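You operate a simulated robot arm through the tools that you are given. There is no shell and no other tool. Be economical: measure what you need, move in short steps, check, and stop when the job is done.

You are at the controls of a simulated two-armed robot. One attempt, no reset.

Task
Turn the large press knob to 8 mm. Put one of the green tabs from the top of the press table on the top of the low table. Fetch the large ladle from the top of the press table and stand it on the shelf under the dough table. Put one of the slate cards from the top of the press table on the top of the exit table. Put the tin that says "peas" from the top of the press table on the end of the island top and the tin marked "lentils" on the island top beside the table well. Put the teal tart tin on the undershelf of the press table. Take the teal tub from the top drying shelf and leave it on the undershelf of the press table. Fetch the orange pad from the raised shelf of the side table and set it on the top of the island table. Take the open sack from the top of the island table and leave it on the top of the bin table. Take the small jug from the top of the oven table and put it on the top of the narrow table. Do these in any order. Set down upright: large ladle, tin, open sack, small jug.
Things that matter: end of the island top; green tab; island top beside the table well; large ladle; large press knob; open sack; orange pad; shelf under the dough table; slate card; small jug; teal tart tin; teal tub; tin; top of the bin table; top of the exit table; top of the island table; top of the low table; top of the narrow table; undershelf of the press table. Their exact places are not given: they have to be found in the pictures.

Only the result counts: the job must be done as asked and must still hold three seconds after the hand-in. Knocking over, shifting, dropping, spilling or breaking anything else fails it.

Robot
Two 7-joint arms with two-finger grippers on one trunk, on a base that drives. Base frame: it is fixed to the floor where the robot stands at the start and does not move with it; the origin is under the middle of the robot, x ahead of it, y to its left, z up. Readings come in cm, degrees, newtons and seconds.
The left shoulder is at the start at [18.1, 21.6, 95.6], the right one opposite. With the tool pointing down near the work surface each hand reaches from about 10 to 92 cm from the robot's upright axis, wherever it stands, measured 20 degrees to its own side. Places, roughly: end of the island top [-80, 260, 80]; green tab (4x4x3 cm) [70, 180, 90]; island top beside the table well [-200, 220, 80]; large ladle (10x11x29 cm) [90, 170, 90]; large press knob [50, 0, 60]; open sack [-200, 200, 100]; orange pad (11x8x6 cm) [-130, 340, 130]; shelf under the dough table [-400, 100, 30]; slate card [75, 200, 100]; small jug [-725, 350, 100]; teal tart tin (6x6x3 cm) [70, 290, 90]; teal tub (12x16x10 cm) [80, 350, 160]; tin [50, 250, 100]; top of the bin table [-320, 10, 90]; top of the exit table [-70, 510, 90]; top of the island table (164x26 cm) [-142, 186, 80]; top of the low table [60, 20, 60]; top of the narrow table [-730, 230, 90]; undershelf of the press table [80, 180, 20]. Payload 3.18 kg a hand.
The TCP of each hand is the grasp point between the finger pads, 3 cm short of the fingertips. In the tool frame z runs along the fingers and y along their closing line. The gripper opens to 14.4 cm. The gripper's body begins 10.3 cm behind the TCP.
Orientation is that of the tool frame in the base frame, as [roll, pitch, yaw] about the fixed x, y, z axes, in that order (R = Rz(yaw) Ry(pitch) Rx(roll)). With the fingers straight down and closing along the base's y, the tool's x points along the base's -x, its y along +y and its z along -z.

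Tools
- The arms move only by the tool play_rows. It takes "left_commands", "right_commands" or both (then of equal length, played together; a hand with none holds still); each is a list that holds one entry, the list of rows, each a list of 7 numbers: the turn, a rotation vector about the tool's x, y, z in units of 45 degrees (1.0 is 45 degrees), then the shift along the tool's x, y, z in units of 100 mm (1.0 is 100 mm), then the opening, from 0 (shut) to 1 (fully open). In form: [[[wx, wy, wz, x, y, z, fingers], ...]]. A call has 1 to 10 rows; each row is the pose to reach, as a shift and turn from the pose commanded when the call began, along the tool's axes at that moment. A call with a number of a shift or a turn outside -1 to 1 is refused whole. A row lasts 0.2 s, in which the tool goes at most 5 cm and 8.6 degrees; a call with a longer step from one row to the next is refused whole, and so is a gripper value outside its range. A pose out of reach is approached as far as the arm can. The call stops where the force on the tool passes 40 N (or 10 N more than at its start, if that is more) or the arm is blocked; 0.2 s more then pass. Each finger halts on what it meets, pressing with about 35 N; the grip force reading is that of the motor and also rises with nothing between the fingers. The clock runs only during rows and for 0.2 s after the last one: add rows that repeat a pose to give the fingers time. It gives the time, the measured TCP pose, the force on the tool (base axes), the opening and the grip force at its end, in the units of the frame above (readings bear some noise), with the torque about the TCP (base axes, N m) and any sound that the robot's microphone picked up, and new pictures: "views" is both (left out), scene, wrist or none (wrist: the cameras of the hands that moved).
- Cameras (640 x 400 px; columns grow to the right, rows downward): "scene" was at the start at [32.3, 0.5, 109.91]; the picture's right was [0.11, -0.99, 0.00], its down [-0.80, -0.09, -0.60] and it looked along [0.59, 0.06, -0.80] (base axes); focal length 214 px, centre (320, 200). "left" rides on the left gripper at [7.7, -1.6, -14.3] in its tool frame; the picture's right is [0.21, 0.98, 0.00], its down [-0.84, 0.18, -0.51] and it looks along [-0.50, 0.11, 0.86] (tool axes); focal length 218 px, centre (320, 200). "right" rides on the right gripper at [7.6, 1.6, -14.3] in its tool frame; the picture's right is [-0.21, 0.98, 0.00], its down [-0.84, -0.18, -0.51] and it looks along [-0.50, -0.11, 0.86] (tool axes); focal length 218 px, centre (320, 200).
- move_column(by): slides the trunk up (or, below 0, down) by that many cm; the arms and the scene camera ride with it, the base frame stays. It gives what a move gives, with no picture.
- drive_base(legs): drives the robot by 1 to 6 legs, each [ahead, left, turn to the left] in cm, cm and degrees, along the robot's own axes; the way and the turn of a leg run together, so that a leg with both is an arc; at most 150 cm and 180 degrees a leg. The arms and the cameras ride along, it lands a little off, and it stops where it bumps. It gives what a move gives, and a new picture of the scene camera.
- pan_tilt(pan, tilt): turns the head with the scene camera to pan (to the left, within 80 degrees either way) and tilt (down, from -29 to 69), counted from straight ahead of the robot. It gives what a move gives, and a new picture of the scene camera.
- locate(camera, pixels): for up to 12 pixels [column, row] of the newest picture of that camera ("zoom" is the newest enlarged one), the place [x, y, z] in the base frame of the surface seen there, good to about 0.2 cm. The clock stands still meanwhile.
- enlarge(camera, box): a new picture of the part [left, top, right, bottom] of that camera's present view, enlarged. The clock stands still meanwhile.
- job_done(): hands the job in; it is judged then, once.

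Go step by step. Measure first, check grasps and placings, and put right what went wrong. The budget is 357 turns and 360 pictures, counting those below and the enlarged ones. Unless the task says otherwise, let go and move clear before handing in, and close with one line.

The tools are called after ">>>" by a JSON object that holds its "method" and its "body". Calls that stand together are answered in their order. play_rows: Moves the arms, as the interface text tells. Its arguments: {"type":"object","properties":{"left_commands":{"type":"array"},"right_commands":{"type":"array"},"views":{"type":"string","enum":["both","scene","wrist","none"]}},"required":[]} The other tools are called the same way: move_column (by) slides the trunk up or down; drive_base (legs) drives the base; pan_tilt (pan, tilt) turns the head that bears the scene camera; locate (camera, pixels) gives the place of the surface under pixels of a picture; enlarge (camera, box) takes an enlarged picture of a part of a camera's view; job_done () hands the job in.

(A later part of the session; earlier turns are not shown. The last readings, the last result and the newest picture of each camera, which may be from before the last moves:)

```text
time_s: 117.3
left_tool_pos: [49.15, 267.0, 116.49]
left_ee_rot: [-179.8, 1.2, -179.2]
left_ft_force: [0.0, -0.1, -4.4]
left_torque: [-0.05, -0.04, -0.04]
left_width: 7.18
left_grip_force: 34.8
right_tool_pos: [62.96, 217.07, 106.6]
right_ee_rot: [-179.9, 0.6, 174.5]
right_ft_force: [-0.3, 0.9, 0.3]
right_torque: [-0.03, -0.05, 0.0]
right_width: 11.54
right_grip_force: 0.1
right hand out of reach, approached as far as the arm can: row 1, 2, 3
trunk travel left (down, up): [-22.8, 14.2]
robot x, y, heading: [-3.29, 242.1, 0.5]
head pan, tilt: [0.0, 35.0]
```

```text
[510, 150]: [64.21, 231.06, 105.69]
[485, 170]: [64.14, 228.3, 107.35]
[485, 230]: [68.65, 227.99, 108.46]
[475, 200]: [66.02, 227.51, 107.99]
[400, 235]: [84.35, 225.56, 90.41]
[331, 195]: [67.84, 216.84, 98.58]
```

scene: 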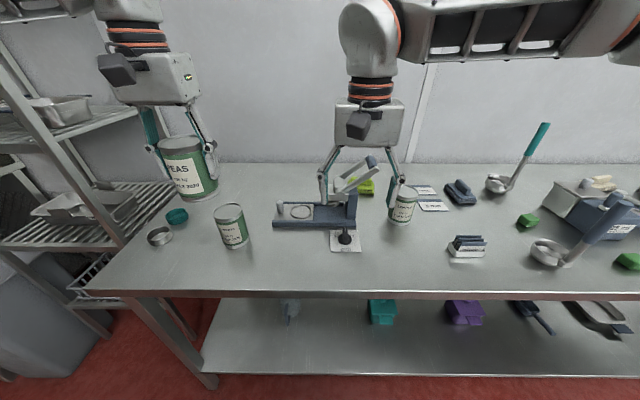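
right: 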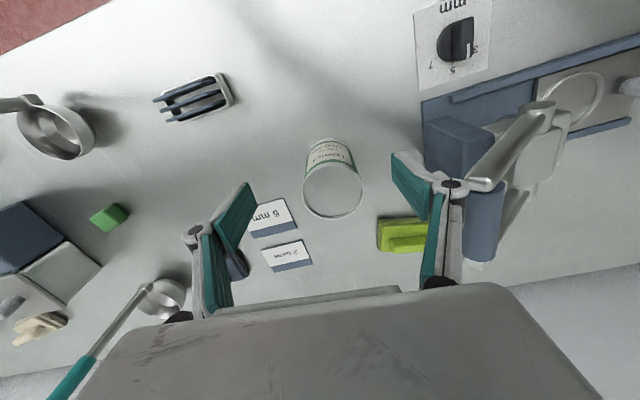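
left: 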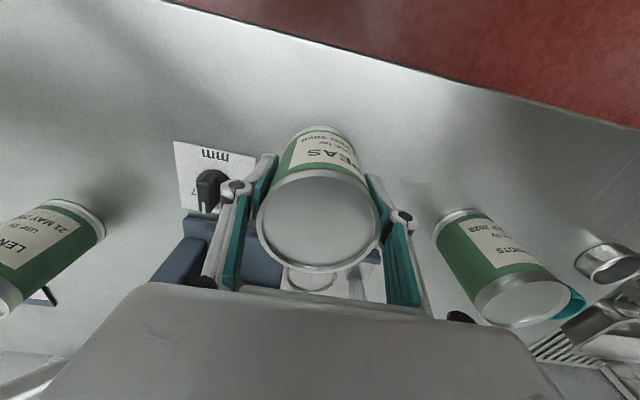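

Lever tip is at y≈227.5, leaving ~3 cm beside the gripper. Creep forward 5 cm.

>>> {"method": "drive_base", "body": {"legs": [[6, 0, 0]]}}

>>> {"method": "play_rows", "body": {"right_commands": [[[0, 0, 0, 0, -0.02, 0, 0.75], [0, 0, 0, 0, -0.02, 0, 0.75]]], "views": "wrist"}}

```text
time_s: 118.2
left_tool_pos: [55.32, 266.97, 116.25]
left_ee_rot: [-180.0, 1.1, -179.3]
left_ft_force: [-0.3, 0.5, -5.0]
left_torque: [0.0, 0.05, -0.01]
left_width: 7.19
left_grip_force: 34.5
right_tool_pos: [69.27, 216.98, 106.37]
right_ee_rot: [-179.8, 0.4, 174.5]
right_ft_force: [0.1, 0.7, -0.7]
right_torque: [-0.03, 0.03, -0.02]
right_width: 11.55
right_grip_force: 0.0
trunk travel left (down, up): [-22.8, 14.2]
robot x, y, heading: [2.8, 242.19, 0.3]
head pan, tilt: [0.0, 35.0]
```

scene: 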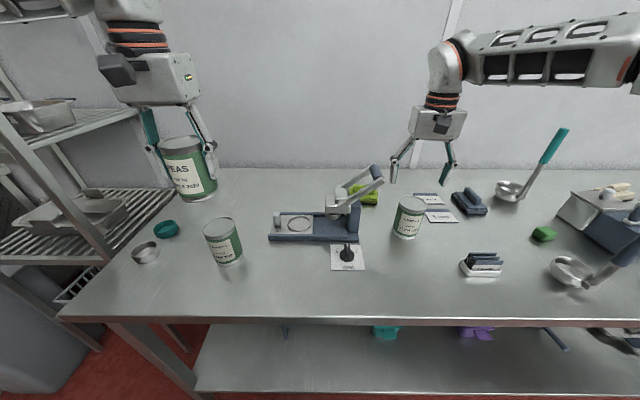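

```text
time_s: 118.8
left_tool_pos: [55.4, 266.92, 116.22]
left_ee_rot: [180.0, 1.1, -179.3]
left_ft_force: [0.3, -0.1, -3.8]
left_torque: [0.01, -0.01, -0.02]
left_width: 7.18
left_grip_force: 34.5
right_tool_pos: [69.01, 216.99, 106.34]
right_ee_rot: [-179.8, 0.4, 174.5]
right_ft_force: [-0.3, -0.5, -0.6]
right_torque: [0.01, 0.02, 0.0]
right_width: 10.81
right_grip_force: 0.0
trunk travel left (down, up): [-22.8, 14.2]
robot x, y, heading: [2.81, 242.56, 0.7]
head pan, tilt: [0.0, 35.0]
```

right: 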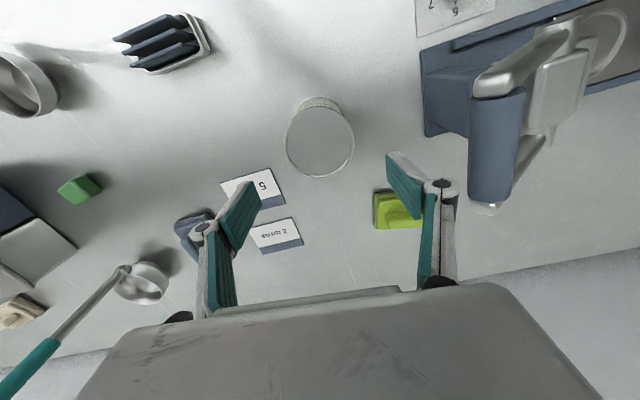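

Lower over the tin with a small back correction.

>>> {"method": "play_rows", "body": {"right_commands": [[[0, 0, 0, 0.12, 0.01, 0.3, 0.75], [0, 0, 0, 0.12, 0.01, 0.6, 0.75], [0, 0, 0, 0.12, 0.01, 0.8, 0.75], [0, 0, 0, 0.12, 0.01, 1, 0.75]]], "views": "wrist"}}

```text
time_s: 119.8
left_tool_pos: [55.41, 266.88, 116.28]
left_ee_rot: [-179.8, 1.1, -179.4]
left_ft_force: [-0.2, -0.7, -5.1]
left_torque: [-0.01, 0.03, 0.04]
left_width: 7.2
left_grip_force: 34.6
right_tool_pos: [67.96, 217.09, 96.5]
right_ee_rot: [-179.9, 0.5, 174.6]
right_ft_force: [1.0, 0.3, 0.1]
right_torque: [0.01, -0.01, 0.03]
right_width: 10.8
right_grip_force: 0.1
trunk travel left (down, up): [-22.8, 14.2]
robot x, y, heading: [3.28, 242.3, 0.6]
head pan, tilt: [0.0, 35.0]
```

right: 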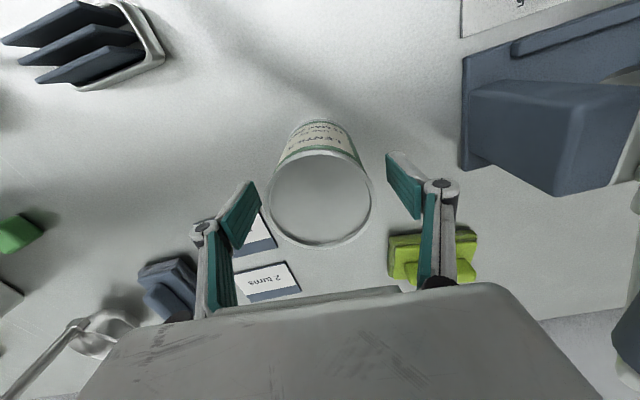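

Tin centred. Lower 1.5 cm, grip, and lift.

>>> {"method": "play_rows", "body": {"right_commands": [[[0, 0, 0, 0, 0, 0.15, 0.6], [0, 0, 0, 0, 0, 0.15, 0.3], [0, 0, 0, 0, 0, 0.15, 0.3], [0, 0, 0, 0, 0, 0.15, 0.3], [0, 0, 0, 0, 0, 0.1, 0.3], [0, 0, 0, 0, 0, -0.1, 0.3], [0, 0, 0, 0, 0, -0.3, 0.3], [0, 0, 0, 0, 0, -0.6, 0.3], [0, 0, 0, 0, 0, -1, 0.3]]], "views": "wrist"}}

```text
time_s: 121.8
left_tool_pos: [55.41, 267.02, 116.42]
left_ee_rot: [-180.0, 1.2, -179.3]
left_ft_force: [-0.1, 0.3, -4.6]
left_torque: [0.0, -0.03, -0.01]
left_width: 7.19
left_grip_force: 35.1
right_tool_pos: [67.87, 217.34, 106.51]
right_ee_rot: [-179.9, 0.4, 174.5]
right_ft_force: [0.1, 0.2, -4.6]
right_torque: [-0.02, 0.0, 0.01]
right_width: 7.22
right_grip_force: 35.0
trunk travel left (down, up): [-22.8, 14.2]
robot x, y, heading: [3.3, 242.59, 0.4]
head pan, tilt: [0.0, 35.0]
```

right: 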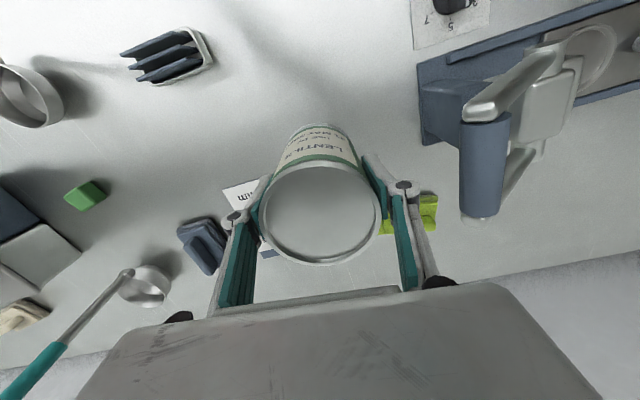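

Both tins held. Retract the hands, then back up and turn to view the island.

>>> {"method": "play_rows", "body": {"left_commands": [[[0, 0, 0, 0.2, 0, 0, 0.3], [0, 0, 0, 0.5, 0, 0, 0.3], [0, 0, 0, 0.8, 0, 0, 0.3], [0, 0, 0, 1, 0, 0, 0.3]]], "right_commands": [[[0, 0, 0, 0.2, 0, 0, 0.3], [0, 0, 0, 0.5, 0, 0, 0.3], [0, 0, 0, 0.8, 0, 0, 0.3], [0, 0, 0, 1, 0, -0.1, 0.3]]], "views": "none"}}

>>> {"method": "play_rows", "body": {"right_commands": [[[0, 0, 0, 0.2, 0, -0.1, 0.3], [0, 0, 0, 0.5, 0, -0.3, 0.3], [0, 0, 0, 0.8, 0, -0.5, 0.3], [0, 0, 0, 1, 0, -0.5, 0.3]]], "views": "none"}}

>>> {"method": "drive_base", "body": {"legs": [[-28, 0, 0], [0, 0, 90]]}}

>>> {"method": "pan_tilt", "body": {"pan": 40, "tilt": 25}}

```text
time_s: 122.8
left_tool_pos: [45.08, 266.9, 116.28]
left_ee_rot: [-179.8, 1.1, -179.3]
left_ft_force: [-0.3, -0.6, -4.7]
left_torque: [0.03, 0.01, -0.02]
left_width: 7.18
left_grip_force: 34.7
right_tool_pos: [57.86, 218.1, 107.43]
right_ee_rot: [-179.9, 0.5, 174.6]
right_ft_force: [0.0, -0.7, -5.2]
right_torque: [-0.02, -0.02, 0.0]
right_width: 7.23
right_grip_force: 35.1
trunk travel left (down, up): [-22.8, 14.2]
robot x, y, heading: [3.1, 242.37, 0.5]
head pan, tilt: [0.0, 35.0]
```

```text
time_s: 123.8
left_tool_pos: [45.24, 266.87, 116.1]
left_ee_rot: [-179.9, 1.0, -179.3]
left_ft_force: [0.2, 0.7, -4.7]
left_torque: [0.0, 0.02, 0.0]
left_width: 7.18
left_grip_force: 35.2
right_tool_pos: [47.69, 219.05, 112.17]
right_ee_rot: [-180.0, 0.3, 174.5]
right_ft_force: [0.5, 0.0, -4.5]
right_torque: [-0.02, 0.01, 0.01]
right_width: 7.23
right_grip_force: 34.5
trunk travel left (down, up): [-22.8, 14.2]
robot x, y, heading: [3.01, 242.48, 0.5]
head pan, tilt: [0.0, 35.0]
```

```text
time_s: 126.7
left_tool_pos: [14.81, 271.49, 115.95]
left_ee_rot: [-179.9, 0.9, -172.6]
left_ft_force: [0.2, 0.8, -4.5]
left_torque: [-0.05, 0.05, -0.01]
left_width: 7.22
left_grip_force: 35.2
right_tool_pos: [22.88, 224.37, 112.18]
right_ee_rot: [-179.7, 0.4, -178.6]
right_ft_force: [-0.1, 0.3, -4.9]
right_torque: [0.02, 0.01, 0.03]
right_width: 7.22
right_grip_force: 35.1
trunk travel left (down, up): [-22.8, 14.2]
robot x, y, heading: [-24.67, 242.32, 7.2]
head pan, tilt: [0.0, 35.0]
stopped in leg 2: the robot was blocked; the commanded pose is now the measured one
```

scene: 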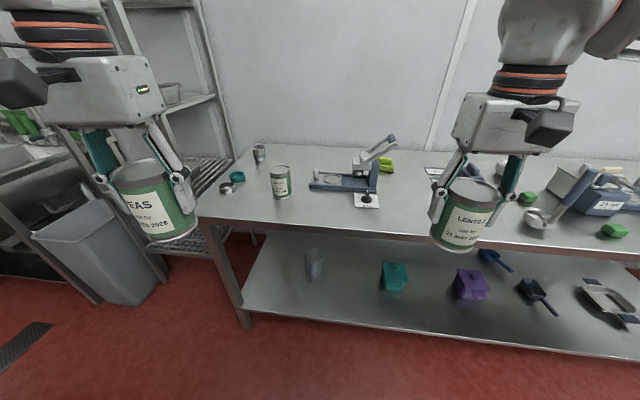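

```text
time_s: 127.8
left_tool_pos: [14.73, 271.49, 116.11]
left_ee_rot: [-179.9, 1.1, -172.6]
left_ft_force: [0.1, 0.5, -5.7]
left_torque: [-0.01, 0.02, 0.01]
left_width: 7.2
left_grip_force: 35.6
right_tool_pos: [22.65, 224.27, 112.23]
right_ee_rot: [-179.9, 0.4, -178.7]
right_ft_force: [0.1, -0.5, -4.3]
right_torque: [-0.04, -0.05, 0.0]
right_width: 7.23
right_grip_force: 34.9
trunk travel left (down, up): [-22.8, 14.2]
robot x, y, heading: [-24.7, 242.42, 7.2]
head pan, tilt: [40.0, 25.0]
```

scene: 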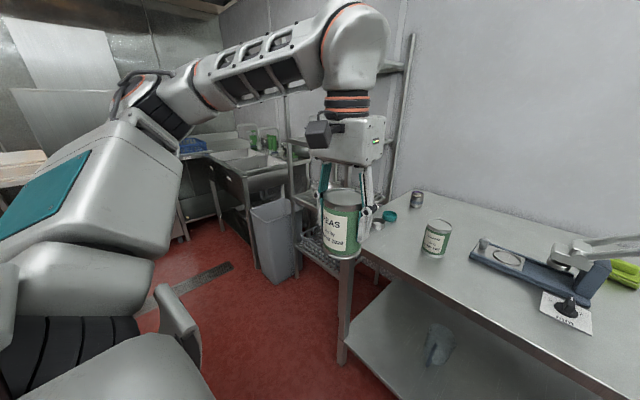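

The turn was blocked at 7°, likely the island behind. Look over the left shoulder.

>>> {"method": "pan_tilt", "body": {"pan": 80, "tilt": 35}}

>>> {"method": "pan_tilt", "body": {"pan": -80, "tilt": 35}}

```text
time_s: 128.8
left_tool_pos: [14.64, 271.4, 116.2]
left_ee_rot: [-179.9, 1.1, -172.6]
left_ft_force: [0.6, -0.7, -3.3]
left_torque: [-0.01, 0.0, 0.02]
left_width: 7.2
left_grip_force: 35.0
right_tool_pos: [22.81, 224.32, 112.18]
right_ee_rot: [-179.8, 0.4, -178.9]
right_ft_force: [1.2, -0.2, -5.2]
right_torque: [-0.03, 0.0, 0.02]
right_width: 7.25
right_grip_force: 34.9
trunk travel left (down, up): [-22.8, 14.2]
robot x, y, heading: [-24.64, 242.03, 7.3]
head pan, tilt: [80.0, 35.0]
```

scene: 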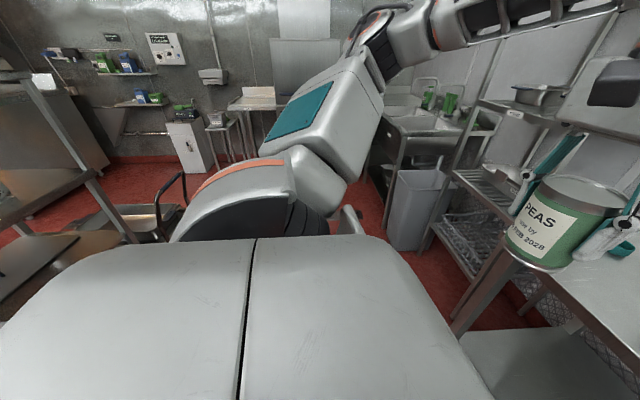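

```text
time_s: 131.3
left_tool_pos: [14.74, 271.39, 116.13]
left_ee_rot: [-179.9, 1.1, -172.6]
left_ft_force: [-0.9, 0.4, -3.4]
left_torque: [-0.03, 0.0, 0.02]
left_width: 7.18
left_grip_force: 34.7
right_tool_pos: [22.81, 224.32, 112.24]
right_ee_rot: [-179.9, 0.4, -178.8]
right_ft_force: [0.6, 0.1, -4.1]
right_torque: [0.0, 0.02, 0.03]
right_width: 7.23
right_grip_force: 34.8
trunk travel left (down, up): [-22.8, 14.2]
robot x, y, heading: [-24.73, 242.19, 7.2]
head pan, tilt: [-80.0, 35.0]
```

scene: 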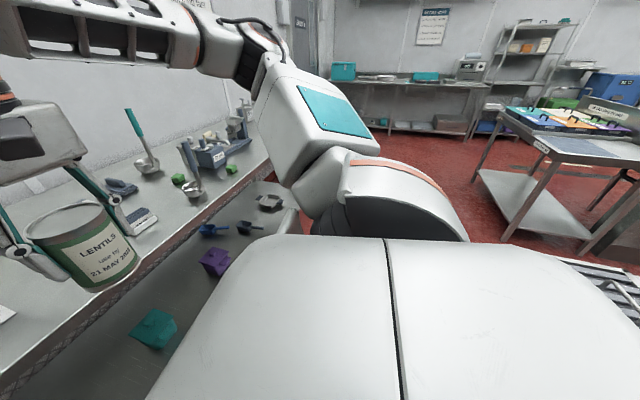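

The robot's rear touched the island side. Go forward 14 to the corridor's middle, then turn left 90°.

>>> {"method": "drive_base", "body": {"legs": [[14, 0, 0], [0, 0, 83]]}}

>>> {"method": "pan_tilt", "body": {"pan": 70, "tilt": 30}}

```text
time_s: 136.2
left_tool_pos: [-35.23, 286.15, 116.19]
left_ee_rot: [-179.9, 1.2, -89.0]
left_ft_force: [-1.0, 0.4, -5.2]
left_torque: [0.0, 0.0, 0.02]
left_width: 7.2
left_grip_force: 34.5
right_tool_pos: [12.46, 288.83, 112.09]
right_ee_rot: [-179.8, 0.4, -95.2]
right_ft_force: [-0.5, -0.7, -5.1]
right_torque: [-0.01, 0.0, 0.0]
right_width: 7.21
right_grip_force: 34.8
trunk travel left (down, up): [-22.8, 14.2]
robot x, y, heading: [-10.54, 244.15, 90.7]
head pan, tilt: [-80.0, 35.0]
```

scene: 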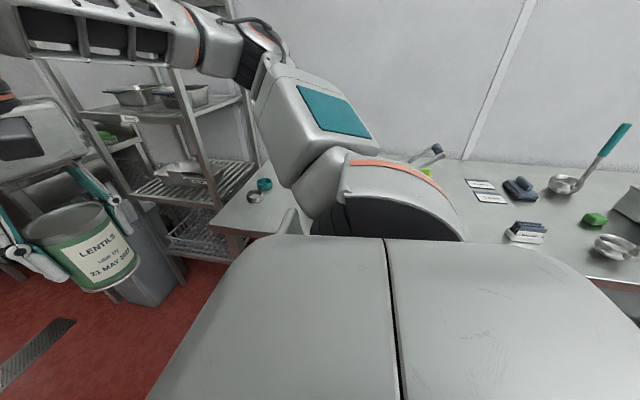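

```text
time_s: 138.5
left_tool_pos: [-35.21, 286.11, 116.15]
left_ee_rot: [-179.9, 1.0, -89.0]
left_ft_force: [0.2, 0.3, -4.7]
left_torque: [-0.02, 0.02, 0.02]
left_width: 7.21
left_grip_force: 34.8
right_tool_pos: [12.53, 288.86, 112.08]
right_ee_rot: [-179.8, 0.4, -95.2]
right_ft_force: [-0.4, 0.6, -4.5]
right_torque: [-0.03, -0.03, -0.01]
right_width: 7.21
right_grip_force: 35.1
trunk travel left (down, up): [-22.8, 14.2]
robot x, y, heading: [-10.74, 243.82, 90.9]
head pan, tilt: [70.0, 30.0]
```

scene: 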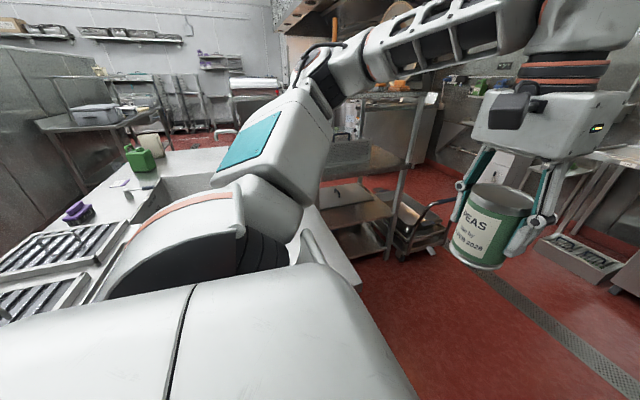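

Turned. Turn another 90° to face the island.

>>> {"method": "drive_base", "body": {"legs": [[0, 0, 89]]}}

>>> {"method": "pan_tilt", "body": {"pan": 0, "tilt": 35}}

```text
time_s: 142.7
left_tool_pos: [-53.3, 220.44, 116.11]
left_ee_rot: [-179.9, 1.0, -0.6]
left_ft_force: [0.4, -0.6, -4.6]
left_torque: [0.01, -0.04, 0.04]
left_width: 7.21
left_grip_force: 34.9
right_tool_pos: [-54.83, 268.23, 112.19]
right_ee_rot: [-179.8, 0.2, -6.8]
right_ft_force: [0.4, -0.5, -3.9]
right_torque: [0.0, 0.01, 0.0]
right_width: 7.24
right_grip_force: 34.9
trunk travel left (down, up): [-22.8, 14.2]
robot x, y, heading: [-10.52, 244.08, 179.5]
head pan, tilt: [70.0, 30.0]
```

scene: 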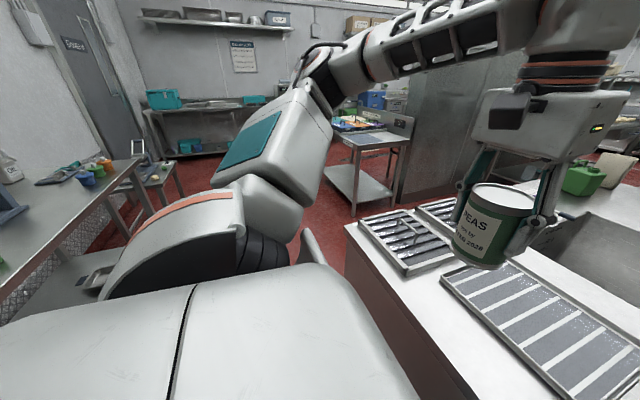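

```text
time_s: 144.1
left_tool_pos: [-53.22, 220.37, 116.2]
left_ee_rot: [-179.9, 1.1, -0.6]
left_ft_force: [0.4, -0.3, -4.2]
left_torque: [-0.01, -0.01, 0.02]
left_width: 7.21
left_grip_force: 35.0
right_tool_pos: [-54.89, 268.19, 112.16]
right_ee_rot: [-179.9, 0.3, -6.6]
right_ft_force: [-0.4, -0.3, -4.0]
right_torque: [0.01, 0.02, -0.02]
right_width: 7.23
right_grip_force: 35.2
trunk travel left (down, up): [-22.8, 14.2]
robot x, y, heading: [-10.42, 244.16, 179.2]
head pan, tilt: [0.0, 35.0]
```

scene: 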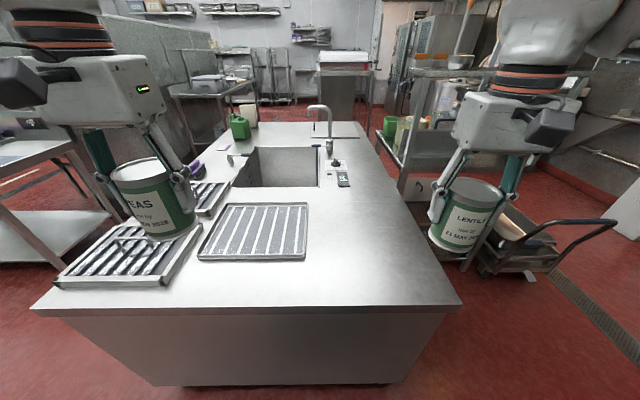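

The island end and the sink well are visible. Measure the surfaces.

>>> {"method": "locate", "body": {"camera": "scene", "pixels": [[40, 305], [455, 305], [310, 250], [300, 290], [380, 270], [320, 185], [240, 185], [360, 200], [355, 125], [240, 130], [343, 178], [375, 180]]}}

>>> {"method": "enlarge", "body": {"camera": "scene", "box": [160, 80, 440, 260]}}

```text
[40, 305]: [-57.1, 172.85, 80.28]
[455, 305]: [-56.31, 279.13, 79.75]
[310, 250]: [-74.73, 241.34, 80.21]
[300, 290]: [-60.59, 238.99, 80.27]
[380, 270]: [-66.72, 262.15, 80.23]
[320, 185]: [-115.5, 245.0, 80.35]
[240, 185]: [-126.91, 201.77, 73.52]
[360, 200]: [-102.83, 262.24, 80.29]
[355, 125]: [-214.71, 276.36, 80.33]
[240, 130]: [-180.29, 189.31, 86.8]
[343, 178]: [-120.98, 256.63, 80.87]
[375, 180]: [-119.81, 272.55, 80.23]
```

```text
2.22 times, centred on (300, 170) of scene
```

zoom: 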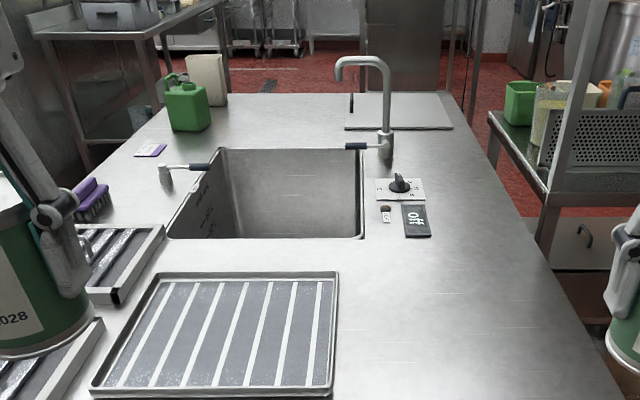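

Island top z 80.3, x −57…−224, y 173…279; the free end area is near (−78,263). Drive right 41 so the left hand (peas) faces it.

>>> {"method": "drive_base", "body": {"legs": [[0, -42, 0]]}}

>>> {"method": "play_rows", "body": {"left_commands": [[[0, 0, 0, -0.2, 0, 0.2, 0.3], [0, 0, 0, -0.4, 0, 0.4, 0.3], [0, 0, 0, -0.7, 0, 0.7, 0.3], [0, 0, 0, -1, 0, 1, 0.3]]], "views": "scene"}}

```text
time_s: 148.4
left_tool_pos: [-52.73, 262.94, 116.15]
left_ee_rot: [-180.0, 1.0, -0.7]
left_ft_force: [-0.1, -0.4, -3.8]
left_torque: [-0.01, -0.02, 0.02]
left_width: 7.17
left_grip_force: 34.5
right_tool_pos: [-54.31, 310.57, 112.2]
right_ee_rot: [-179.9, 0.3, -6.8]
right_ft_force: [0.4, 0.3, -4.9]
right_torque: [0.0, 0.01, 0.01]
right_width: 7.22
right_grip_force: 35.3
trunk travel left (down, up): [-22.8, 14.2]
robot x, y, heading: [-9.93, 286.03, 179.2]
head pan, tilt: [0.0, 35.0]
```

scene: 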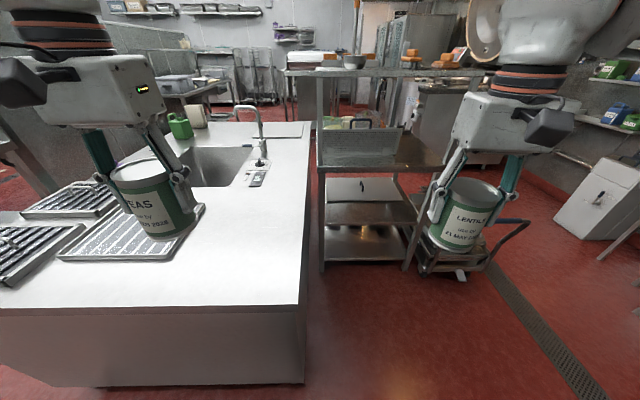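

```text
time_s: 149.4
left_tool_pos: [-63.22, 262.98, 106.21]
left_ee_rot: [179.9, 0.9, -0.6]
left_ft_force: [-1.0, -0.4, -4.8]
left_torque: [0.01, -0.04, 0.02]
left_width: 7.2
left_grip_force: 35.0
right_tool_pos: [-54.29, 310.63, 112.14]
right_ee_rot: [-179.8, 0.4, -6.8]
right_ft_force: [-0.7, -0.1, -4.8]
right_torque: [-0.02, -0.06, -0.04]
right_width: 7.18
right_grip_force: 34.8
trunk travel left (down, up): [-22.8, 14.2]
robot x, y, heading: [-9.86, 286.3, 179.1]
head pan, tilt: [0.0, 35.0]
```

scene: 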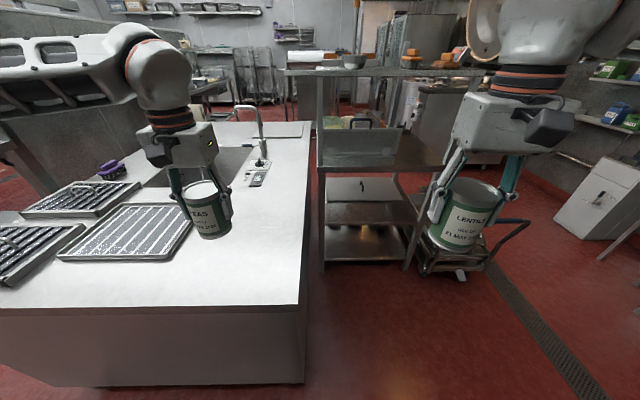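

Continue forward and down with the peas.

>>> {"method": "play_rows", "body": {"left_commands": [[[0, 0, 0, -0.3, 0, 0.2, 0.3], [0, 0, 0, -0.7, 0, 0.4, 0.3], [0, 0, 0, -1, 0, 0.7, 0.3], [0, 0, 0, -1, 0, 1, 0.3]]], "views": "none"}}

>>> {"method": "play_rows", "body": {"left_commands": [[[0, 0, 0, -0.3, 0, 0.3, 0.3], [0, 0, 0, -0.4, 0, 0.6, 0.3], [0, 0, 0, -0.4, 0, 0.8, 0.3], [0, 0, 0, -0.4, 0, 0.9, 0.3]]], "views": "wrist"}}

```text
time_s: 150.4
left_tool_pos: [-73.32, 263.31, 96.37]
left_ee_rot: [-179.9, 1.0, -0.6]
left_ft_force: [-0.5, 0.2, -4.4]
left_torque: [0.0, -0.02, -0.01]
left_width: 7.2
left_grip_force: 35.2
right_tool_pos: [-54.2, 310.62, 112.15]
right_ee_rot: [-179.7, 0.3, -6.8]
right_ft_force: [-0.8, 0.1, -4.5]
right_torque: [0.0, 0.0, -0.01]
right_width: 7.2
right_grip_force: 34.2
trunk travel left (down, up): [-22.8, 14.2]
robot x, y, heading: [-9.68, 286.4, 179.2]
head pan, tilt: [0.0, 35.0]
```

```text
time_s: 151.4
left_tool_pos: [-77.41, 263.21, 87.51]
left_ee_rot: [-179.9, 1.0, -0.5]
left_ft_force: [-0.4, 0.0, -4.4]
left_torque: [-0.01, -0.01, -0.01]
left_width: 7.22
left_grip_force: 34.4
right_tool_pos: [-54.21, 310.6, 112.27]
right_ee_rot: [-179.7, 0.3, -6.8]
right_ft_force: [0.0, 0.1, -4.6]
right_torque: [-0.03, 0.03, -0.01]
right_width: 7.21
right_grip_force: 35.1
trunk travel left (down, up): [-22.8, 14.2]
robot x, y, heading: [-10.02, 286.27, 179.0]
head pan, tilt: [0.0, 35.0]
```

left: 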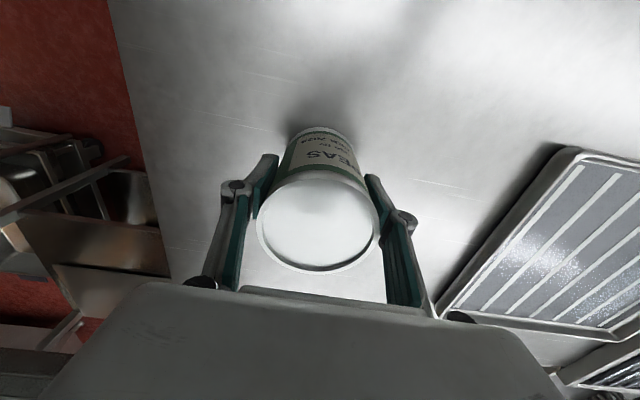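

>>> {"method": "play_rows", "body": {"left_commands": [[[0, 0, 0, 0, 0, 0.05, 0.3], [0, 0, 0, 0, 0, 0.08, 0.3], [0, 0, 0, 0, 0, 0.1, 0.3]]], "views": "none"}}

```text
time_s: 152.2
left_tool_pos: [-77.4, 263.07, 86.66]
left_ee_rot: [-179.9, 1.1, -0.5]
left_ft_force: [0.7, -0.6, 0.1]
left_torque: [-0.02, 0.13, 0.03]
left_width: 7.2
left_grip_force: 34.7
right_tool_pos: [-54.23, 310.59, 112.18]
right_ee_rot: [-179.8, 0.3, -6.9]
right_ft_force: [-0.2, 0.1, -4.9]
right_torque: [0.01, 0.03, -0.03]
right_width: 7.23
right_grip_force: 34.3
trunk travel left (down, up): [-22.8, 14.2]
robot x, y, heading: [-10.2, 286.21, 179.3]
head pan, tilt: [0.0, 35.0]
```

Weight has gone off the hand; the tin touches. Release and lift out.

>>> {"method": "play_rows", "body": {"left_commands": [[[0, 0, 0, 0, 0, 0, 0.45], [0, 0, 0, 0, 0, 0, 0.7], [0, 0, 0, 0, 0, 0, 0.75], [0, 0, 0, 0, 0, -0.4, 0.75], [0, 0, 0, 0, 0, -0.8, 0.75], [0, 0, 0, 0, 0, -1, 0.75]]], "views": "none"}}

>>> {"method": "play_rows", "body": {"left_commands": [[[0, 0, 0, 0.1, 0, -0.3, 0.75], [0, 0, 0, 0.4, 0, -0.7, 0.75], [0, 0, 0, 0.7, 0, -0.9, 0.75], [0, 0, 0, 1, 0, -1, 0.75]]], "views": "scene"}}

```text
time_s: 153.6
left_tool_pos: [-77.26, 263.06, 96.74]
left_ee_rot: [180.0, 1.1, -0.6]
left_ft_force: [0.4, -0.9, -0.3]
left_torque: [0.01, 0.0, -0.02]
left_width: 10.81
left_grip_force: 0.1
right_tool_pos: [-54.12, 310.67, 112.14]
right_ee_rot: [-180.0, 0.4, -6.9]
right_ft_force: [-0.4, 0.8, -4.6]
right_torque: [0.0, 0.01, 0.0]
right_width: 7.21
right_grip_force: 34.7
trunk travel left (down, up): [-22.8, 14.2]
robot x, y, heading: [-10.16, 286.53, 179.0]
head pan, tilt: [0.0, 35.0]
```

```text
time_s: 154.6
left_tool_pos: [-66.82, 263.0, 106.6]
left_ee_rot: [-180.0, 1.1, -0.6]
left_ft_force: [0.2, -0.4, -1.0]
left_torque: [0.01, 0.01, 0.0]
left_width: 10.8
left_grip_force: 0.0
right_tool_pos: [-54.17, 310.64, 112.21]
right_ee_rot: [-179.8, 0.5, -6.8]
right_ft_force: [-0.6, 0.0, -4.1]
right_torque: [0.04, 0.04, -0.01]
right_width: 7.22
right_grip_force: 35.1
trunk travel left (down, up): [-22.8, 14.2]
robot x, y, heading: [-10.33, 286.22, 179.2]
head pan, tilt: [0.0, 35.0]
```

scene: 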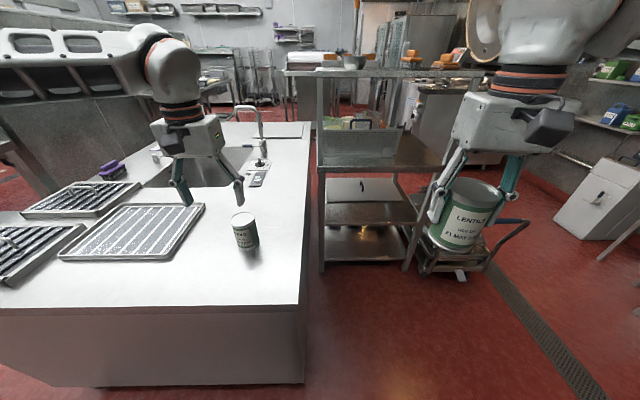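

Peas tin stands on the island end. Now inspect the raised shelf with orange pads around (410,55)–(450,62).

>>> {"method": "enlarge", "body": {"camera": "scene", "box": [270, 30, 510, 180]}}

>>> {"method": "locate", "body": {"camera": "scene", "pixels": [[412, 58], [442, 64], [300, 72], [470, 72], [320, 170], [405, 170], [435, 160], [440, 270], [520, 225], [340, 75], [485, 265], [415, 255]]}}

```text
2.67 times, centred on (390, 105) of scene
```

zoom: 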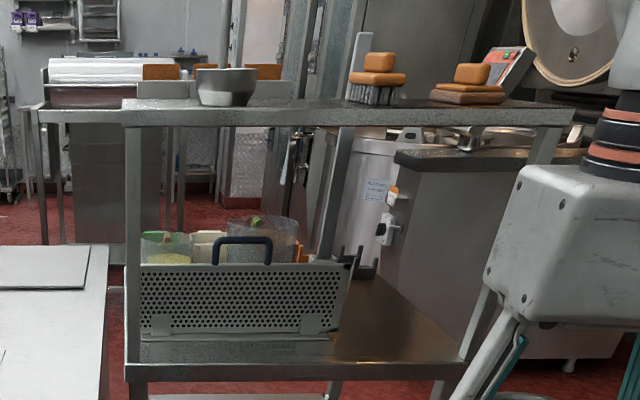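

```text
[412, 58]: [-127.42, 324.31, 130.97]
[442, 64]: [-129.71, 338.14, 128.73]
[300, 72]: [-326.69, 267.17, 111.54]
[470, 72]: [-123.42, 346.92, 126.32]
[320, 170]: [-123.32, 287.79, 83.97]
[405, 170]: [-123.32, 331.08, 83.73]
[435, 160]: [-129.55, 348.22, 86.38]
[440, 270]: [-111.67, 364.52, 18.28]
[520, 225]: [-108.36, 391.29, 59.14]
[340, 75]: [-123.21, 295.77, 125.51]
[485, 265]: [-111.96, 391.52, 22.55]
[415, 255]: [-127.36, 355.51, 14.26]
```

The orange pad is at (−130,338), shelf top ≈126.5. Raise trunk and left hand, then drive over in front of that shelf.

>>> {"method": "move_column", "body": {"by": 14}}

>>> {"method": "play_rows", "body": {"left_commands": [[[0, 0, 0, 0, 0, -0.4, 0.6], [0, 0, 0, 0, 0, -0.8, 0.6], [0, 0, 0, 0, 0, -1, 0.6]]], "views": "none"}}

>>> {"method": "drive_base", "body": {"legs": [[0, -64, 0], [38, 0, 0]]}}

```text
time_s: 156.2
left_tool_pos: [-66.97, 262.97, 120.4]
left_ee_rot: [180.0, 0.9, -0.6]
left_ft_force: [0.8, 1.0, -0.3]
left_torque: [0.01, -0.04, -0.01]
left_width: 10.79
left_grip_force: 0.0
right_tool_pos: [-54.09, 310.7, 126.17]
right_ee_rot: [-179.8, 0.2, -6.8]
right_ft_force: [0.0, -0.2, -4.6]
right_torque: [0.0, -0.01, 0.0]
right_width: 7.21
right_grip_force: 35.1
trunk travel left (down, up): [-36.8, 0.2]
robot x, y, heading: [-9.96, 286.36, 179.0]
head pan, tilt: [0.0, 35.0]
```

```text
time_s: 157.0
left_tool_pos: [-66.83, 263.04, 127.35]
left_ee_rot: [180.0, 1.0, -0.7]
left_ft_force: [0.4, 0.2, -0.6]
left_torque: [0.0, 0.02, -0.01]
left_width: 8.65
left_grip_force: 0.2
left hand out of reach, approached as far as the arm can: row 2, 3
right_tool_pos: [-54.29, 310.6, 126.18]
right_ee_rot: [-179.8, 0.3, -6.8]
right_ft_force: [0.1, -0.3, -4.6]
right_torque: [-0.02, -0.05, 0.02]
right_width: 7.23
right_grip_force: 35.6
trunk travel left (down, up): [-36.8, 0.2]
robot x, y, heading: [-9.7, 286.37, 179.2]
head pan, tilt: [0.0, 35.0]
```

```text
time_s: 165.1
left_tool_pos: [-103.86, 324.66, 127.34]
left_ee_rot: [-179.9, 1.1, 0.7]
left_ft_force: [-1.2, 0.5, 0.1]
left_torque: [-0.04, -0.05, 0.02]
left_width: 8.65
left_grip_force: 0.0
right_tool_pos: [-92.48, 372.59, 126.19]
right_ee_rot: [-180.0, 0.3, -5.5]
right_ft_force: [-0.5, -0.4, -4.5]
right_torque: [0.01, -0.02, 0.0]
right_width: 7.22
right_grip_force: 34.3
trunk travel left (down, up): [-36.8, 0.2]
robot x, y, heading: [-47.66, 349.39, -179.5]
head pan, tilt: [0.0, 35.0]
```

scene: 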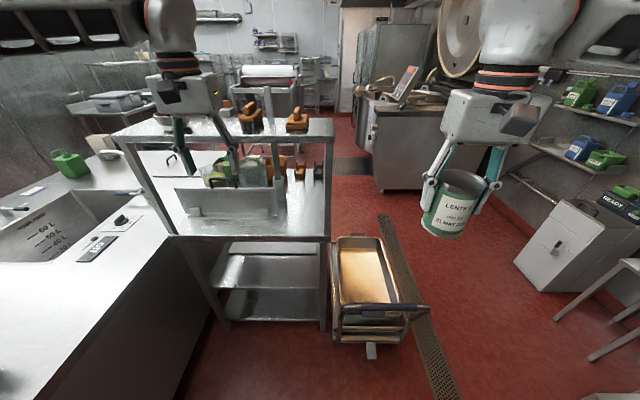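

The left hand tops out near z 127 pointing straight down. I'll look at the pad closely to plan a tilted grasp.

>>> {"method": "enlarge", "body": {"camera": "scene", "box": [200, 80, 350, 180]}}

>>> {"method": "locate", "body": {"camera": "scene", "pixels": [[298, 115], [298, 125], [289, 128], [306, 130], [297, 131], [250, 110], [250, 118], [320, 125], [333, 130], [297, 110], [240, 122], [150, 130]]}}

```text
4.00 times, centred on (275, 130) of scene
```

zoom: 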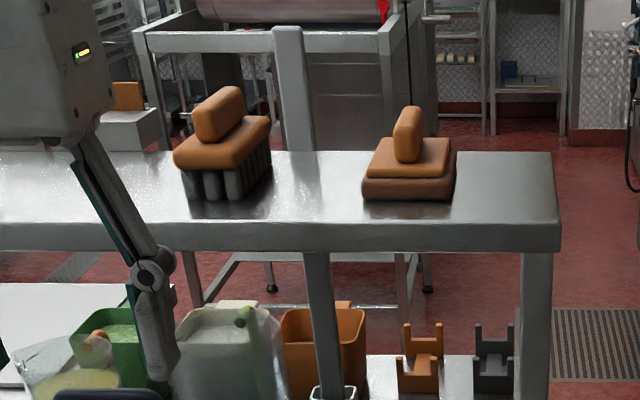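

```text
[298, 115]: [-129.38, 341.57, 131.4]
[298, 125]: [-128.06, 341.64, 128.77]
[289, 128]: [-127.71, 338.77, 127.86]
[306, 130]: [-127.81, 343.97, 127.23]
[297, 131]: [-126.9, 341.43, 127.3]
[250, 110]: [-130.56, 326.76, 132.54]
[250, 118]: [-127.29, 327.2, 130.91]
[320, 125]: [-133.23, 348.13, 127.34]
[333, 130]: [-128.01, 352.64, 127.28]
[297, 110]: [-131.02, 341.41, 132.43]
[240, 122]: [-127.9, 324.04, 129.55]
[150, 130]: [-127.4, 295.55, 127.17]
```

The pad's ridge handle (2 cm wide, along x) is at (−131,341.5), top ≈133. Tilt the left hand 45° forward and raise it.

>>> {"method": "play_rows", "body": {"left_commands": [[[0, -0.18, 0, 0.1, 0, -0.1, 0.6], [0, -0.36, 0, 0.2, 0, -0.3, 0.6], [0, -0.54, 0, 0.3, -0.2, -0.5, 0.5], [0, -0.72, 0, 0.3, -0.4, -0.7, 0.4], [0, -0.9, 0, 0.3, -0.7, -0.9, 0.4], [0, -1, 0, 0.3, -1, -1, 0.4]]], "views": "none"}}

```text
time_s: 166.4
left_tool_pos: [-100.69, 334.92, 137.36]
left_ee_rot: [-179.9, 46.2, 0.7]
left_ft_force: [0.2, -0.1, 0.5]
left_torque: [-0.02, 0.01, 0.03]
left_width: 5.76
left_grip_force: 0.1
right_tool_pos: [-92.4, 372.63, 126.16]
right_ee_rot: [-180.0, 0.4, -5.6]
right_ft_force: [0.3, -0.3, -4.6]
right_torque: [-0.02, 0.01, 0.03]
right_width: 7.21
right_grip_force: 34.9
trunk travel left (down, up): [-36.8, 0.2]
robot x, y, heading: [-48.09, 349.31, -179.6]
head pan, tilt: [0.0, 35.0]
```

Now creep forward 13 cm and shift toward the pad, then view.

>>> {"method": "drive_base", "body": {"legs": [[13, 0, 0]]}}

>>> {"method": "play_rows", "body": {"left_commands": [[[0, 0, 0, 0, -0.3, -0.2, 0.4], [0, 0, 0, 0, -0.66, -0.3, 0.4]]], "views": "both"}}

```text
time_s: 167.7
left_tool_pos: [-113.6, 334.3, 137.24]
left_ee_rot: [-179.9, 46.1, 0.9]
left_ft_force: [-0.5, -0.6, 0.0]
left_torque: [0.0, -0.03, 0.0]
left_width: 5.79
left_grip_force: 0.0
right_tool_pos: [-105.22, 372.32, 126.11]
right_ee_rot: [-179.7, 0.3, -5.3]
right_ft_force: [0.4, 0.0, -4.5]
right_torque: [0.03, -0.01, -0.02]
right_width: 7.21
right_grip_force: 35.2
trunk travel left (down, up): [-36.8, 0.2]
robot x, y, heading: [-60.15, 348.87, -179.4]
head pan, tilt: [0.0, 35.0]
```

scene: 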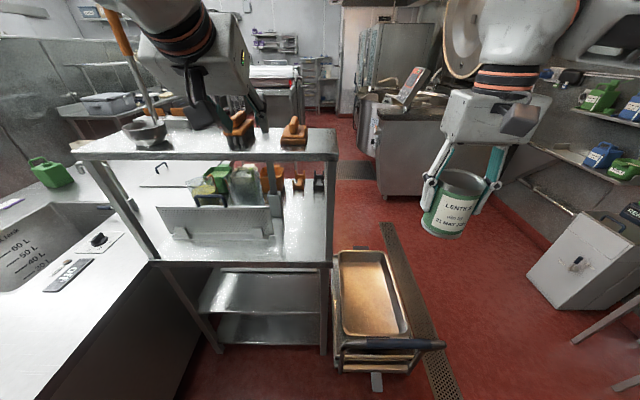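

```text
time_s: 168.3
left_tool_pos: [-111.63, 341.17, 139.42]
left_ee_rot: [179.9, 46.0, 0.9]
left_ft_force: [-0.2, 1.3, -0.3]
left_torque: [-0.01, -0.04, 0.04]
left_width: 5.78
left_grip_force: 0.1
right_tool_pos: [-105.36, 372.38, 126.14]
right_ee_rot: [-179.9, 0.3, -5.3]
right_ft_force: [-0.5, 0.9, -4.6]
right_torque: [-0.03, -0.05, -0.03]
right_width: 7.21
right_grip_force: 34.9
trunk travel left (down, up): [-36.8, 0.2]
robot x, y, heading: [-60.5, 348.97, -179.6]
head pan, tilt: [0.0, 35.0]
```

scene: 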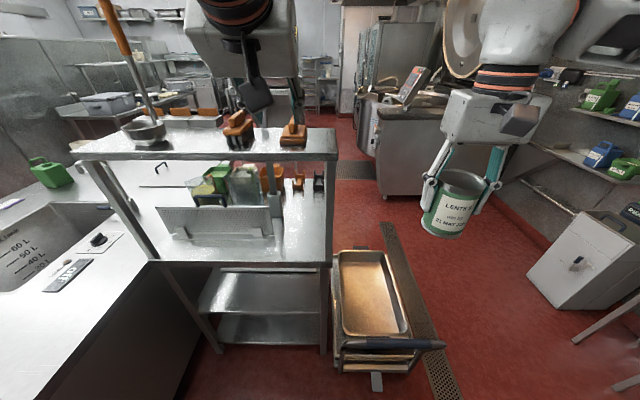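
left: 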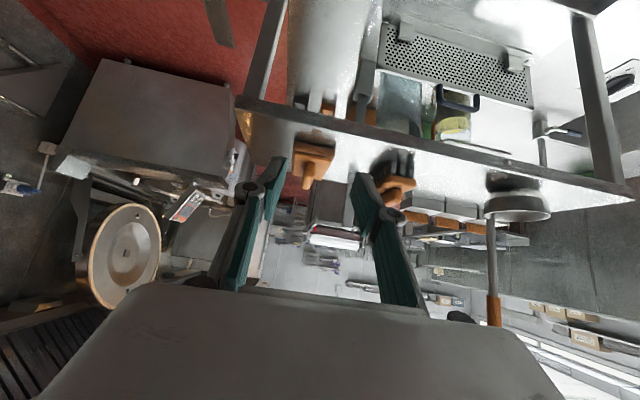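

Locate the pad from the wrist view (around (315,155)).

>>> {"method": "enlarge", "body": {"camera": "left", "box": [270, 120, 390, 200]}}

>>> {"method": "locate", "body": {"camera": "left", "pixels": [[315, 158], [311, 170], [299, 145], [332, 148], [308, 182], [313, 140]]}}

```text
5.00 times, centred on (330, 160) of left
```

zoom: 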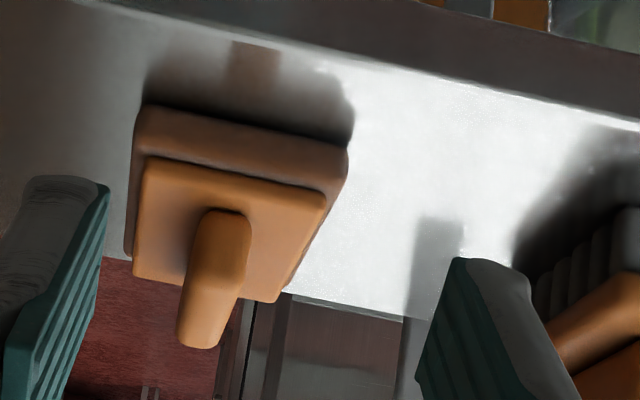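

```text
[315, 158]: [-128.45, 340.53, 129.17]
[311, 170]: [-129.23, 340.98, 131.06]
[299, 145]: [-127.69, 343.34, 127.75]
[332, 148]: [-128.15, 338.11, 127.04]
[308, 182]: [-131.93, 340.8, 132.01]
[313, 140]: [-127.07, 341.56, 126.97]
```

Ridge centre ≈(−132,341.1), top 132.5. Approach in two strokes.

>>> {"method": "play_rows", "body": {"left_commands": [[[0, 0, 0, -0.3, 0, 0.2, 0.4], [0, 0, 0, -0.6, 0, 0.5, 0.4], [0, 0, 0, -0.85, 0, 0.9, 0.4], [0, 0, 0, -0.85, 0, 0.9, 0.4]]], "views": "wrist"}}

```text
time_s: 169.3
left_tool_pos: [-123.64, 341.2, 139.37]
left_ee_rot: [-179.8, 46.2, 1.0]
left_ft_force: [0.6, 0.0, 0.2]
left_torque: [-0.01, 0.02, -0.01]
left_width: 5.76
left_grip_force: 0.0
right_tool_pos: [-104.96, 372.33, 126.16]
right_ee_rot: [-179.8, 0.4, -5.3]
right_ft_force: [0.3, -1.0, -3.9]
right_torque: [0.01, 0.03, 0.02]
right_width: 7.21
right_grip_force: 34.6
trunk travel left (down, up): [-36.8, 0.2]
robot x, y, heading: [-60.29, 349.06, -179.1]
head pan, tilt: [0.0, 35.0]
```

left: 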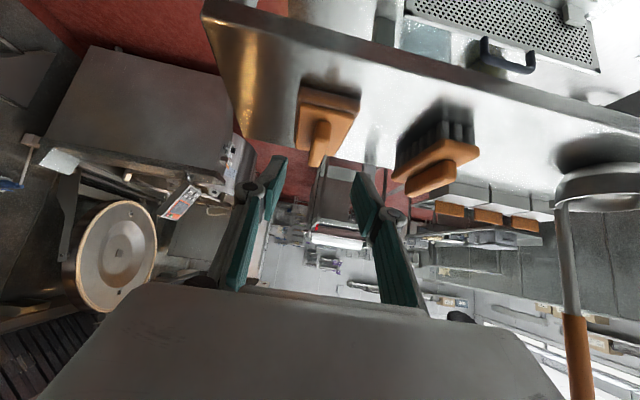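

>>> {"method": "locate", "body": {"camera": "left", "pixels": [[322, 130], [318, 158], [313, 166], [327, 150], [312, 150], [300, 135], [345, 135]]}}

```text
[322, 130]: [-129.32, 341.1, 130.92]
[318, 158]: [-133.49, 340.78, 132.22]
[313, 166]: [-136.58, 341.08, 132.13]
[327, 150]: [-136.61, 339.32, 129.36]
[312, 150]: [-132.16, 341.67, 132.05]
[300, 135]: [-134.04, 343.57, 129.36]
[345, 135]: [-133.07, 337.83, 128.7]
```

>>> {"method": "play_rows", "body": {"left_commands": [[[0, 0, 0, -0.1, 0.01, 0.3, 0.4], [0, 0, 0, -0.1, 0.01, 0.6, 0.4], [0, 0, 0, -0.1, 0.01, 0.85, 0.4], [0, 0, 0, -0.1, 0.01, 1, 0.4]]], "views": "none"}}

>>> {"method": "play_rows", "body": {"left_commands": [[[0, 0, 0, 0.02, 0, 0.09, 0.4], [0, 0, 0, 0.02, 0, 0.09, 0], [0, 0, 0, 0.02, 0, 0.09, 0], [0, 0, 0, 0.02, 0, 0.09, 0]]], "views": "wrist"}}

```text
time_s: 170.3
left_tool_pos: [-131.7, 340.76, 132.95]
left_ee_rot: [-180.0, 46.0, 0.8]
left_ft_force: [-0.2, 0.5, 0.3]
left_torque: [-0.03, 0.0, -0.03]
left_width: 5.73
left_grip_force: 0.0
right_tool_pos: [-105.24, 372.34, 126.14]
right_ee_rot: [-179.8, 0.3, -5.3]
right_ft_force: [0.0, 0.1, -4.6]
right_torque: [0.02, -0.04, -0.02]
right_width: 7.2
right_grip_force: 35.4
trunk travel left (down, up): [-36.8, 0.2]
robot x, y, heading: [-60.83, 349.23, -179.5]
head pan, tilt: [0.0, 35.0]
```

```text
time_s: 171.3
left_tool_pos: [-132.36, 340.74, 132.16]
left_ee_rot: [-179.8, 46.2, 0.8]
left_ft_force: [-1.8, -0.1, 4.8]
left_torque: [-0.07, 0.12, -0.07]
left_width: 1.71
left_grip_force: 35.2
right_tool_pos: [-105.17, 372.33, 126.08]
right_ee_rot: [-179.8, 0.3, -5.2]
right_ft_force: [0.1, 0.7, -4.8]
right_torque: [-0.03, 0.0, 0.05]
right_width: 7.18
right_grip_force: 34.4
trunk travel left (down, up): [-36.8, 0.2]
robot x, y, heading: [-60.49, 349.29, -179.4]
head pan, tilt: [0.0, 35.0]
```

left: 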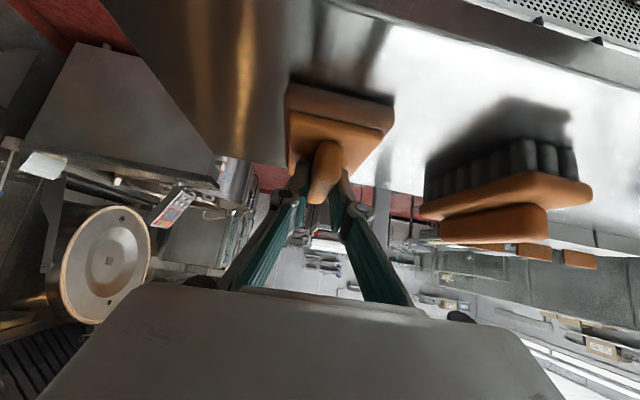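

Gripped on the ridge (1.71). Lift gently.

>>> {"method": "play_rows", "body": {"left_commands": [[[0, 0, 0, -0.07, 0, -0.07, 0], [0, 0, 0, -0.15, 0, -0.15, 0], [0, 0, 0, -0.3, 0, -0.3, 0], [0, 0, 0, -0.45, 0, -0.45, 0], [0, 0, 0, -0.45, 0, -0.45, 0]]], "views": "wrist"}}

```text
time_s: 172.5
left_tool_pos: [-132.05, 340.65, 138.64]
left_ee_rot: [-179.9, 46.1, 0.9]
left_ft_force: [-1.2, -0.8, -1.3]
left_torque: [0.01, 0.0, 0.0]
left_width: 1.71
left_grip_force: 34.5
right_tool_pos: [-105.23, 372.4, 126.08]
right_ee_rot: [-179.9, 0.3, -5.2]
right_ft_force: [-0.4, -0.9, -5.0]
right_torque: [0.03, 0.04, 0.01]
right_width: 7.18
right_grip_force: 35.2
trunk travel left (down, up): [-36.8, 0.2]
robot x, y, heading: [-60.38, 349.17, -179.3]
head pan, tilt: [0.0, 35.0]
```

left: 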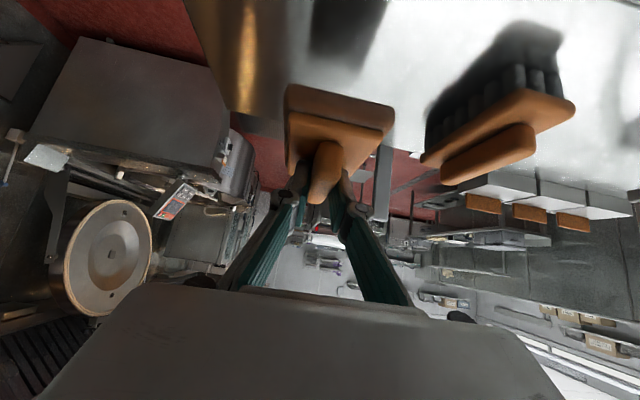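

Pad is up. Retract, then back out into the corridor.

>>> {"method": "play_rows", "body": {"left_commands": [[[0, 0, 0, 0.05, 0, -0.25, 0], [0, 0, 0, 0.2, 0, -0.55, 0], [0, 0, 0, 0.4, 0, -0.8, 0], [0, 0, 0, 0.6, 0, -1, 0]]], "views": "none"}}

>>> {"method": "drive_base", "body": {"legs": [[-50, 0, 0], [0, 115, 0], [0, 115, 0]]}}

```text
time_s: 173.5
left_tool_pos: [-120.79, 340.8, 141.34]
left_ee_rot: [-179.8, 46.1, 1.0]
left_ft_force: [0.5, 0.8, -0.5]
left_torque: [-0.02, 0.01, -0.04]
left_width: 1.71
left_grip_force: 35.3
right_tool_pos: [-105.14, 372.25, 126.24]
right_ee_rot: [-179.8, 0.4, -5.3]
right_ft_force: [-0.7, 0.6, -4.4]
right_torque: [-0.01, 0.02, -0.02]
right_width: 7.17
right_grip_force: 35.1
trunk travel left (down, up): [-36.8, 0.2]
robot x, y, heading: [-60.26, 349.06, -179.4]
head pan, tilt: [0.0, 35.0]
```

```text
time_s: 196.3
left_tool_pos: [-62.32, 111.8, 141.09]
left_ee_rot: [-179.8, 46.0, 2.3]
left_ft_force: [0.0, -0.2, -0.2]
left_torque: [-0.02, -0.01, 0.02]
left_width: 1.7
left_grip_force: 34.9
right_tool_pos: [-47.38, 143.51, 126.08]
right_ee_rot: [-179.8, 0.4, -3.9]
right_ft_force: [0.1, 0.1, -4.8]
right_torque: [0.02, 0.0, -0.01]
right_width: 7.17
right_grip_force: 34.4
trunk travel left (down, up): [-36.8, 0.2]
robot x, y, heading: [-2.37, 121.21, -177.5]
head pan, tilt: [0.0, 35.0]
```

scene: 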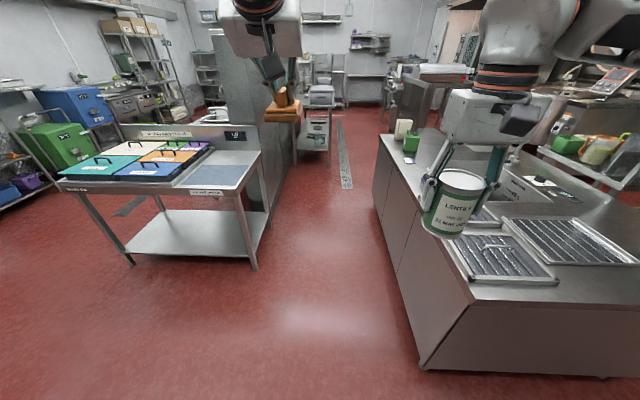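

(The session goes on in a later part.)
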